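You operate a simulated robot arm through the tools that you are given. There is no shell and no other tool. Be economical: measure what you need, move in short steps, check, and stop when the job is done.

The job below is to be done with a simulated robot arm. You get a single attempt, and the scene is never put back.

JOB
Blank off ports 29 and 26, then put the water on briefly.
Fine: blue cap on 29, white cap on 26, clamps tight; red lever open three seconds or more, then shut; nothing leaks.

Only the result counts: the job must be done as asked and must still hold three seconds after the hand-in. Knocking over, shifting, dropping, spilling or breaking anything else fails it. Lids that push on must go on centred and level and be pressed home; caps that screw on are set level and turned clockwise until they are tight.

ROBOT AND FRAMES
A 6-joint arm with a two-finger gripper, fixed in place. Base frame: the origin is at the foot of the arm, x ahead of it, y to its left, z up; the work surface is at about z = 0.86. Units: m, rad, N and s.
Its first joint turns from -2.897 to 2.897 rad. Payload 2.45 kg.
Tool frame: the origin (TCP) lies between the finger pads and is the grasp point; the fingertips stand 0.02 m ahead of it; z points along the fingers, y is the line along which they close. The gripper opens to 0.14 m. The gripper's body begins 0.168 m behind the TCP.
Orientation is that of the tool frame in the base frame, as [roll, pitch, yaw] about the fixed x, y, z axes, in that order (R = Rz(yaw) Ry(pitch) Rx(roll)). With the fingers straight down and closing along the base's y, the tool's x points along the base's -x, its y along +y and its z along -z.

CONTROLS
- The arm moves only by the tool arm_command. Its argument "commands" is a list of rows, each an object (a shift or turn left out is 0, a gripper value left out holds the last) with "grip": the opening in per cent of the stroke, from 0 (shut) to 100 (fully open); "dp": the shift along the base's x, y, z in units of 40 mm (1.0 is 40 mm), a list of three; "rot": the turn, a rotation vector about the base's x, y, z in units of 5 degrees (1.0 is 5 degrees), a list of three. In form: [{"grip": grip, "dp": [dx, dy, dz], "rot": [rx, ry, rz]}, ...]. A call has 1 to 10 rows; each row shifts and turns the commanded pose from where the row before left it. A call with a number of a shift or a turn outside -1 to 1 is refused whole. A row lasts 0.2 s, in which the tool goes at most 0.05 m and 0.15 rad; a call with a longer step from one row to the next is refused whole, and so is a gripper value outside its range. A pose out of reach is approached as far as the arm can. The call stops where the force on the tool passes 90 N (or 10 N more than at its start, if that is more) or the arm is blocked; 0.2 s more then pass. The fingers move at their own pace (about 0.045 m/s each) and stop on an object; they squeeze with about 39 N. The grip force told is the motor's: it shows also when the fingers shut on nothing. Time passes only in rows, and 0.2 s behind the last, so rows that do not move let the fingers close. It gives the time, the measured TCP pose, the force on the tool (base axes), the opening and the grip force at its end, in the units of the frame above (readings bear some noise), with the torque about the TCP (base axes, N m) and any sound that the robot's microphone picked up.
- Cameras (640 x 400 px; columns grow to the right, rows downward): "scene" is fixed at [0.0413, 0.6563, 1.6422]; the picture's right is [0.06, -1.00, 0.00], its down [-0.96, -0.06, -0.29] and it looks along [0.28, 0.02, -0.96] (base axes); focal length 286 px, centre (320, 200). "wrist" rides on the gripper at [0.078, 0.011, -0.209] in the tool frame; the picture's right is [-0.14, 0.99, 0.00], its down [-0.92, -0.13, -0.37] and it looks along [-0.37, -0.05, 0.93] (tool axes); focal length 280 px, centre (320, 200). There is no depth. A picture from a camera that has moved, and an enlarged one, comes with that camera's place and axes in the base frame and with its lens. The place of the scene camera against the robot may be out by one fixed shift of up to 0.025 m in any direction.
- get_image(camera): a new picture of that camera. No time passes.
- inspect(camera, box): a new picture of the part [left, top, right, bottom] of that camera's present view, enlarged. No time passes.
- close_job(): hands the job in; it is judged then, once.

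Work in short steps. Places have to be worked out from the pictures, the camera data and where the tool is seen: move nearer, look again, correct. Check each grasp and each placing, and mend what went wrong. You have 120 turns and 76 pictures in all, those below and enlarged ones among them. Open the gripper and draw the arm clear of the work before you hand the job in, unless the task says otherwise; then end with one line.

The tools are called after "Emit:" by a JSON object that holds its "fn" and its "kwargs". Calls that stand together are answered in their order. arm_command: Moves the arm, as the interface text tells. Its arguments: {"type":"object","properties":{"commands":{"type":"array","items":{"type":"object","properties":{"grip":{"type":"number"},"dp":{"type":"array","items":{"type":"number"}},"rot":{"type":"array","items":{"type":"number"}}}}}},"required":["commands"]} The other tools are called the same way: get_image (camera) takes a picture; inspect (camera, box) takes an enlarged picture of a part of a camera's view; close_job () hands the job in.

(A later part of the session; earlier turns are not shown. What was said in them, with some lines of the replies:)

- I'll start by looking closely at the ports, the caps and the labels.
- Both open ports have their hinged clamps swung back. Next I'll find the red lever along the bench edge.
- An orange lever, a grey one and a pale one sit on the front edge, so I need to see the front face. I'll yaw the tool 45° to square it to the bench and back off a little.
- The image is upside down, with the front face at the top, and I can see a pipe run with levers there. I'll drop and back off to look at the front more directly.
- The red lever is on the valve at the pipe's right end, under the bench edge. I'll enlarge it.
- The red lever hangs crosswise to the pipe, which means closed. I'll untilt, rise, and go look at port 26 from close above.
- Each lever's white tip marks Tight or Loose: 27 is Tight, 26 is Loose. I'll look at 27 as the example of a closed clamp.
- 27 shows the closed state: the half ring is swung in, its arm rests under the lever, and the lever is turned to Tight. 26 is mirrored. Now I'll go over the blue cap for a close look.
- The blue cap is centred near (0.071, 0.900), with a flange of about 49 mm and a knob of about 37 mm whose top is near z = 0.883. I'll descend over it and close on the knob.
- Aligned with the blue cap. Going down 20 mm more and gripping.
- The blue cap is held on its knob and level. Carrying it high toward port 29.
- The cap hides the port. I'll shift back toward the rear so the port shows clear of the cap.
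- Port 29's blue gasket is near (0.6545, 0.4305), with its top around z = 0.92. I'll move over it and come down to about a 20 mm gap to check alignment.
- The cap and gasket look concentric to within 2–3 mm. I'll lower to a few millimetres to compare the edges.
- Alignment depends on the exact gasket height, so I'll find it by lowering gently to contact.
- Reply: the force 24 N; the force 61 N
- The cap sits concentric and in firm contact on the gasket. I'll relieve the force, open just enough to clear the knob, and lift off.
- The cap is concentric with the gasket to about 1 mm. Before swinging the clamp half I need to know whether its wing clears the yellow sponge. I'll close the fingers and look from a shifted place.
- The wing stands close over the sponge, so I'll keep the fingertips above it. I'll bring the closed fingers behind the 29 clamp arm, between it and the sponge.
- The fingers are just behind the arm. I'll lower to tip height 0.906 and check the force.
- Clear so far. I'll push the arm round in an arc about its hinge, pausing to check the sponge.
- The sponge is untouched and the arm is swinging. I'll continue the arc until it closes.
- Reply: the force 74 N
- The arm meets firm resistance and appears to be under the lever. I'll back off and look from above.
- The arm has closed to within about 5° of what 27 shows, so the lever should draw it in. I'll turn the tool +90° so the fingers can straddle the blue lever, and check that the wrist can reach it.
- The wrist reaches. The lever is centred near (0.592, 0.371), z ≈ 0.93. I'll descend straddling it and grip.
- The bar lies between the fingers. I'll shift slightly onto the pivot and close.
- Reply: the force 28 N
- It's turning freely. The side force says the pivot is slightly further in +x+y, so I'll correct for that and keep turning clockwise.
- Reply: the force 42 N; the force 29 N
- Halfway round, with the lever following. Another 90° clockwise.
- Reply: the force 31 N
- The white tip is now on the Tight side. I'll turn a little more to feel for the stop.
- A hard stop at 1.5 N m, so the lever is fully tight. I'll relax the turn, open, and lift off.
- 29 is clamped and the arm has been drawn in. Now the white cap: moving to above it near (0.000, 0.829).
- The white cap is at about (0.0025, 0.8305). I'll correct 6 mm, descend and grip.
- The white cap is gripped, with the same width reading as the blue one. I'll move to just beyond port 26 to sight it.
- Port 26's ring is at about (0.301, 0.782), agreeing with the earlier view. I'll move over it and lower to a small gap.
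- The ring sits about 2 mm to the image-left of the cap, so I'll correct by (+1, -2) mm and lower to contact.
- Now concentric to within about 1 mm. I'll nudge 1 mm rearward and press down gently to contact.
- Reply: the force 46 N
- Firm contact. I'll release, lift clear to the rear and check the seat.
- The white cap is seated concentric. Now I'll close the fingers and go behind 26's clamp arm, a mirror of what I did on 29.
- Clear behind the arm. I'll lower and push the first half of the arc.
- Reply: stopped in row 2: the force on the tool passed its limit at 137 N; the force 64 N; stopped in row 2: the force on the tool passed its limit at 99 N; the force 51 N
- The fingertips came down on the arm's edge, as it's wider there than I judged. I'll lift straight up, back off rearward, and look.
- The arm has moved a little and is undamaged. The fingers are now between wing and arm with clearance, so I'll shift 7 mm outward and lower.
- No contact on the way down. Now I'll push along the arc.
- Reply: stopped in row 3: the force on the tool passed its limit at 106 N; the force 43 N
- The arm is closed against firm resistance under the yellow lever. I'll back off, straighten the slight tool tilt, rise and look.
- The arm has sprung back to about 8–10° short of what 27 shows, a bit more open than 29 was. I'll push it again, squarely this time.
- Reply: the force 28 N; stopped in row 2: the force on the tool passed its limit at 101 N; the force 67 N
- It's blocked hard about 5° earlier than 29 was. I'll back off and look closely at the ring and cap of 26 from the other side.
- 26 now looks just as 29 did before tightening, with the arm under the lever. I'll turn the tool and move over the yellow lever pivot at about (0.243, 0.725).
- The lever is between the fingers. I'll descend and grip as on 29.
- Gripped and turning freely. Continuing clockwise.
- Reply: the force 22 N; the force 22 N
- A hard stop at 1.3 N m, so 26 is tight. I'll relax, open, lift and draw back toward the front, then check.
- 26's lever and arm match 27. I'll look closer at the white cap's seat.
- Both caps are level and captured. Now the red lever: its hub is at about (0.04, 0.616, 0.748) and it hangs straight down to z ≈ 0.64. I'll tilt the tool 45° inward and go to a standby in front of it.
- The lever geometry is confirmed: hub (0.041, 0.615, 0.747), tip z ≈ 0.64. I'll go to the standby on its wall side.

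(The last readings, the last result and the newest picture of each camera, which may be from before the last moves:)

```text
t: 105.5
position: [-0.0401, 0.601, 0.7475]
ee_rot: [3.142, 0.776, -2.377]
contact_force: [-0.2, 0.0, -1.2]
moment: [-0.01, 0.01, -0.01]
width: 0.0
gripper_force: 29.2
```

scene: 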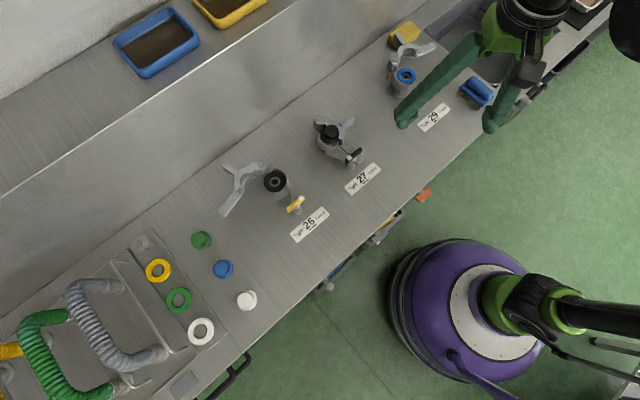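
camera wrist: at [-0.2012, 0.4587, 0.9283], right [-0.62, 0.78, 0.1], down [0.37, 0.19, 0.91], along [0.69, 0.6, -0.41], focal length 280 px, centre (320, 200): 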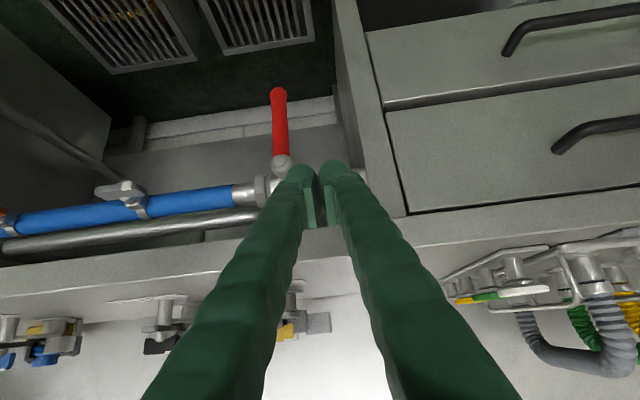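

Reach is fine. Advancing along the tool axis to put the fingertips beside the lever.

Emit:
{"fn": "arm_command", "kwargs": {"commands": [{"dp": [0.4, 0.4, -0.58]}, {"dp": [0.4, 0.4, -0.58]}, {"dp": [0.4, 0.38, -0.6]}, {"dp": [0, 0, 0]}]}}

Emit:
{"fn": "get_image", "kwargs": {"camera": "wrist"}}

```text
t: 106.5
position: [-0.0017, 0.64, 0.6735]
ee_rot: [-3.141, 0.778, -2.357]
contact_force: [0.1, 0.3, -0.6]
moment: [0.01, -0.02, 0.01]
width: 0.0002
gripper_force: 28.7
```

```text
8 pictures are left
camera wrist: at [-0.153, 0.5061, 0.7672], right [-0.63, 0.77, 0.1], down [0.37, 0.19, 0.91], along [0.68, 0.61, -0.41], focal length 280 px, centre (320, 200)
```

wrist: 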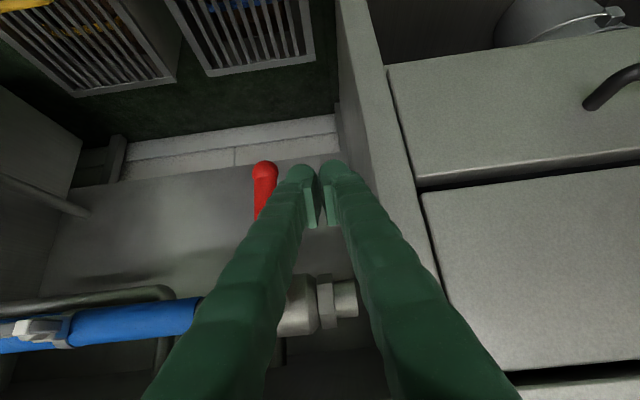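

The fingertips are beside the lever but barely deep enough, so I'll move in 12 mm and start pushing away from the wall, watching the force.

Emit:
{"fn": "arm_command", "kwargs": {"commands": [{"dp": [0.3, 0.3, 0]}, {"dp": [0.25, -0.25, 0]}, {"dp": [0.25, -0.25, 0]}, {"dp": [0.2, -0.2, 0]}]}}

```text
t: 107.5
position: [0.0373, 0.6221, 0.6714]
ee_rot: [-3.14, 0.777, -2.357]
contact_force: [-3.3, -0.3, -0.7]
moment: [0.0, -0.04, -0.07]
width: 0.0
gripper_force: 29.9
```

The lever yields easily in this direction. Continuing the arc to about 60°.

Emit:
{"fn": "arm_command", "kwargs": {"commands": [{"dp": [0.4, -0.4, -0.05]}, {"dp": [0.35, -0.35, 0.17]}, {"dp": [0.31, -0.31, 0.28]}, {"dp": [0, 0, 0]}]}}

Emit:
{"fn": "get_image", "kwargs": {"camera": "wrist"}}

```text
t: 108.5
position: [0.0803, 0.5818, 0.6865]
ee_rot: [3.141, 0.777, -2.359]
contact_force: [-3.2, -6.3, -3.8]
moment: [0.23, 0.01, -0.2]
width: 0.0
gripper_force: 29.7
```

```text
7 pictures are left
camera wrist: at [-0.0711, 0.4457, 0.7826], right [-0.63, 0.77, 0.1], down [0.37, 0.19, 0.91], along [0.68, 0.61, -0.41], focal length 280 px, centre (320, 200)
```

wrist: 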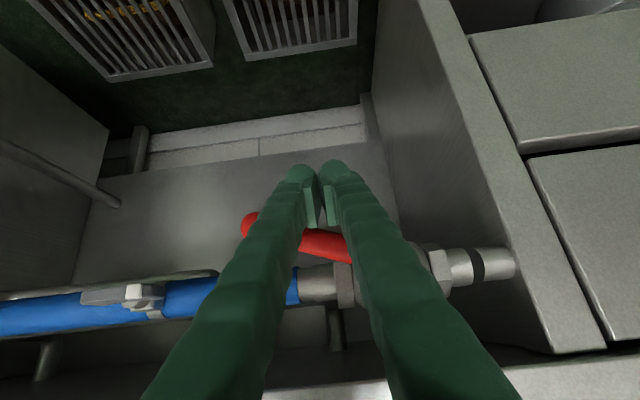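

The lever is following, at roughly 65–70°. I'll push it on up to its stop.

Emit:
{"fn": "arm_command", "kwargs": {"commands": [{"dp": [0.22, -0.22, 0.36]}, {"dp": [0.1, -0.1, 0.25]}, {"dp": [0.05, -0.05, 0.2]}]}}

```text
t: 109.3
position: [0.0922, 0.5656, 0.7189]
ee_rot: [-3.141, 0.772, -2.357]
contact_force: [-21.9, -16.9, -54.0]
moment: [0.23, -0.32, 0.28]
width: 0.006
gripper_force: 29.6
```

Resistance of 54 N at the stop. I'll ease off slightly and check that the lever is in line with the pipe.

Emit:
{"fn": "arm_command", "kwargs": {"commands": [{"dp": [0, 0, -0.3]}, {"dp": [0.1, -0.1, -0.3]}, {"dp": [0, 0, 0]}]}}

Emit:
{"fn": "get_image", "kwargs": {"camera": "wrist"}}

```text
t: 110.2
position: [0.0992, 0.5618, 0.6965]
ee_rot: [-3.141, 0.775, -2.356]
contact_force: [0.9, -0.2, 0.4]
moment: [0.0, 0.01, -0.03]
width: 0.0
gripper_force: 29.8
```

```text
6 pictures are left
camera wrist: at [-0.0522, 0.4271, 0.7914], right [-0.63, 0.77, 0.1], down [0.37, 0.19, 0.91], along [0.68, 0.61, -0.41], focal length 280 px, centre (320, 200)
```

wrist: 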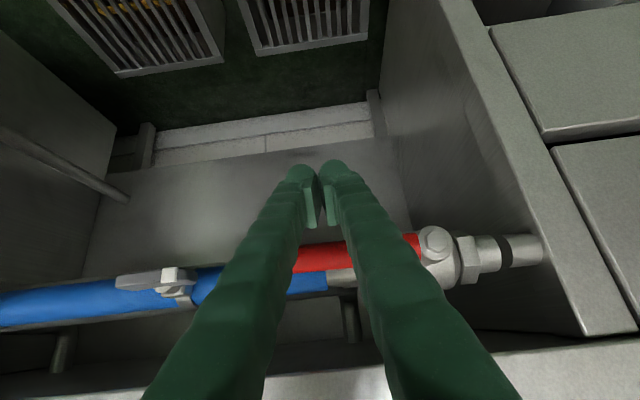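

The lever is in line with the pipe, so the valve is open. I'll withdraw outward and rise while the water runs, then check the ports for leaks.

Emit:
{"fn": "arm_command", "kwargs": {"commands": [{"dp": [-0.75, -0.75, -0.1]}, {"dp": [-0.75, -0.75, 0]}, {"dp": [0, 0, 0.9]}, {"dp": [0, 0, 0.9]}, {"dp": [0, 0, 0.9]}, {"dp": [0, 0, 0]}, {"dp": [0, 0, 0]}, {"dp": [0, 0, 0]}, {"dp": [0, 0, 0]}, {"dp": [0, 0, 0]}]}}

Emit:
{"fn": "arm_command", "kwargs": {"commands": [{"dp": [0, 0, 0]}, {"dp": [0, 0, 0]}, {"dp": [0, 0, 0]}, {"dp": [0, 0, 0]}, {"dp": [0, 0, 0]}, {"dp": [0, 0, 0]}, {"dp": [0, 0, 0]}, {"dp": [0, 0, 0]}, {"dp": [0, 0, 0]}, {"dp": [0, 0, 0]}]}}

Emit:
{"fn": "inspect", "kwargs": {"camera": "scene", "box": [220, 20, 460, 220]}}

```text
t: 112.3
position: [0.0409, 0.5023, 0.8011]
ee_rot: [-3.141, 0.777, -2.357]
contact_force: [0.3, 0.1, 0.3]
moment: [0.01, -0.01, 0.0]
width: 0.0001
gripper_force: 29.4
```

```text
t: 114.5
position: [0.0401, 0.5025, 0.803]
ee_rot: [3.141, 0.776, -2.356]
contact_force: [-0.1, -0.6, 0.9]
moment: [-0.03, 0.0, 0.01]
width: 0.0
gripper_force: 29.6
```

```text
2.00 times, centred on (340, 120) of scene
camera zoom: at [0.0413, 0.6563, 1.6422], right [0.06, -1.0, 0.0], down [-0.96, -0.06, -0.29], along [0.28, 0.02, -0.96], focal length 572 px, centre (280, 360)
```

zoom: 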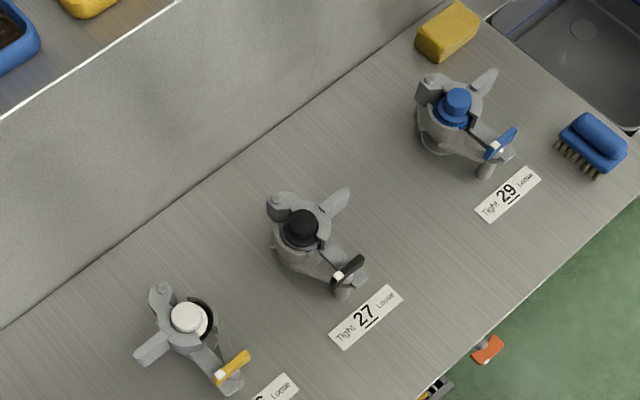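

No water shows at any port, and the valve has been open over 5 s. Now I'll come in above the lever and sweep it back down to closed.

Emit:
{"fn": "arm_command", "kwargs": {"commands": [{"dp": [0.67, 0.74, 0]}, {"dp": [0.67, 0.74, 0]}, {"dp": [0, 0, -0.68]}, {"dp": [0.07, -0.07, -0.5]}, {"dp": [-0.02, 0.02, -0.52]}, {"dp": [-0.12, 0.12, -0.49]}]}}

Emit:
{"fn": "arm_command", "kwargs": {"commands": [{"dp": [-0.2, 0.2, -0.43]}, {"dp": [-0.27, 0.27, -0.35]}, {"dp": [-0.33, 0.33, -0.22]}, {"dp": [0, 0, 0]}]}}

Emit:
{"fn": "get_image", "kwargs": {"camera": "wrist"}}

```text
t: 116.0
position: [0.0892, 0.5647, 0.7116]
ee_rot: [-3.141, 0.776, -2.358]
contact_force: [-0.3, 0.5, -0.2]
moment: [-0.01, 0.03, -0.02]
width: 0.0001
gripper_force: 28.9
```

```text
t: 116.9
position: [0.0642, 0.588, 0.6727]
ee_rot: [-3.128, 0.78, -2.36]
contact_force: [49.5, -35.8, 19.2]
moment: [0.83, 0.62, -0.92]
width: 0.0
gripper_force: 29.6
stopped in row 4: the force on the tool passed its limit at 95 N (the readings are from after the stop); the commanded pose is now the measured one
```

```text
4 pictures are left
camera wrist: at [-0.0889, 0.4555, 0.7667], right [-0.62, 0.78, 0.09], down [0.37, 0.19, 0.91], along [0.69, 0.6, -0.4], focal length 280 px, centre (320, 200)
```

wrist: 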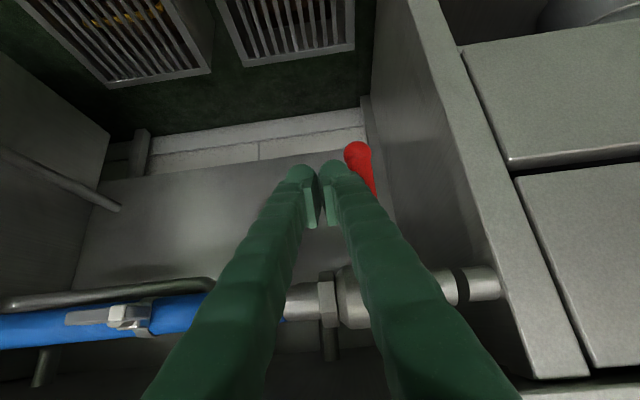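

The lever tip is back at (0.041, 0.615, 0.635), exactly its original closed spot, and against the stop. I'll back away outward and raise the arm clear.

Emit:
{"fn": "arm_command", "kwargs": {"commands": [{"dp": [0.3, -0.3, 0]}, {"dp": [-0.75, -0.75, 0]}, {"dp": [-0.75, -0.75, 0]}, {"dp": [-0.3, -0.3, 0.8]}, {"dp": [0, 0, 0.9]}, {"dp": [0, 0, 0.9]}, {"dp": [0, 0, 0.9]}, {"dp": [0, 0, 0.9]}, {"dp": [0, 0, 0.9]}, {"grip": 60, "dp": [0, 0, 0.9]}]}}

Emit:
{"fn": "arm_command", "kwargs": {"commands": [{"dp": [0.5, -0.3, 0.8]}, {"dp": [0.5, -0.3, 0.5]}, {"dp": [0.5, -0.3, 0.3]}, {"dp": [0, 0, 0]}, {"dp": [0, 0, 0]}]}}

Emit:
{"fn": "get_image", "kwargs": {"camera": "wrist"}}

Emit:
{"fn": "get_image", "kwargs": {"camera": "scene"}}

```text
t: 119.1
position: [0.0063, 0.4957, 0.8982]
ee_rot: [-3.132, 0.777, -2.359]
contact_force: [-0.1, -1.5, -0.3]
moment: [0.0, 0.0, -0.03]
width: 0.0338
gripper_force: 0.0
```

```text
t: 120.3
position: [0.0603, 0.4719, 0.9843]
ee_rot: [-3.133, 0.78, -2.358]
contact_force: [-0.1, -0.4, 0.9]
moment: [-0.01, 0.03, 0.0]
width: 0.084
gripper_force: 0.1
```

```text
3 pictures are left
camera wrist: at [-0.0919, 0.3372, 1.0781], right [-0.63, 0.78, 0.09], down [0.37, 0.19, 0.91], along [0.69, 0.6, -0.41], focal length 280 px, centre (320, 200)
```

wrist: 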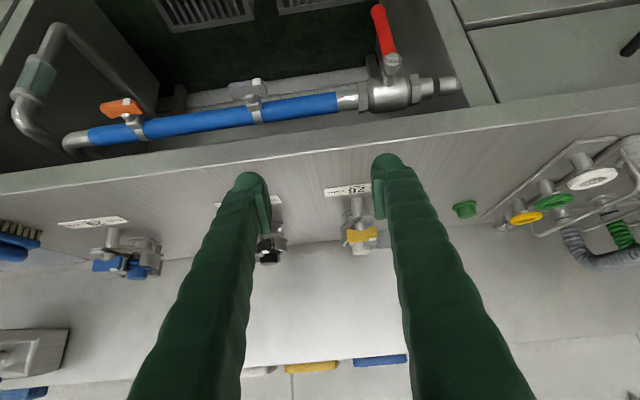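

```text
2 pictures are left
```

scene: 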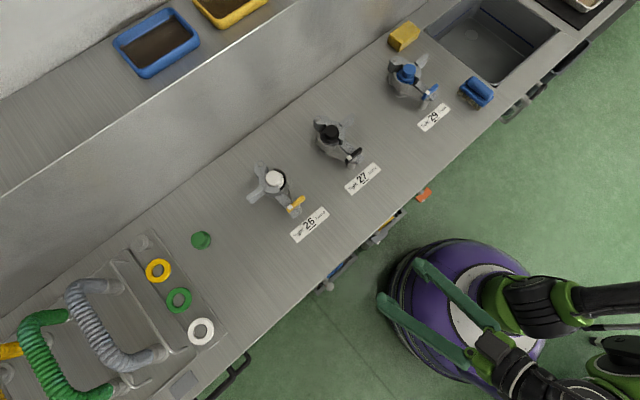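

The red lever is shut, both clamps are tight, the bench is dry with nothing else moved, and the arm is clear with the gripper open. Handing in.

Emit:
{"fn": "close_job", "kwargs": {}}

```text
The job is handed in.
```

The blue cap is clamped tight on 29 and the white cap on 26; the red lever was open for more than 5 s, then shut, and I saw no leaks.
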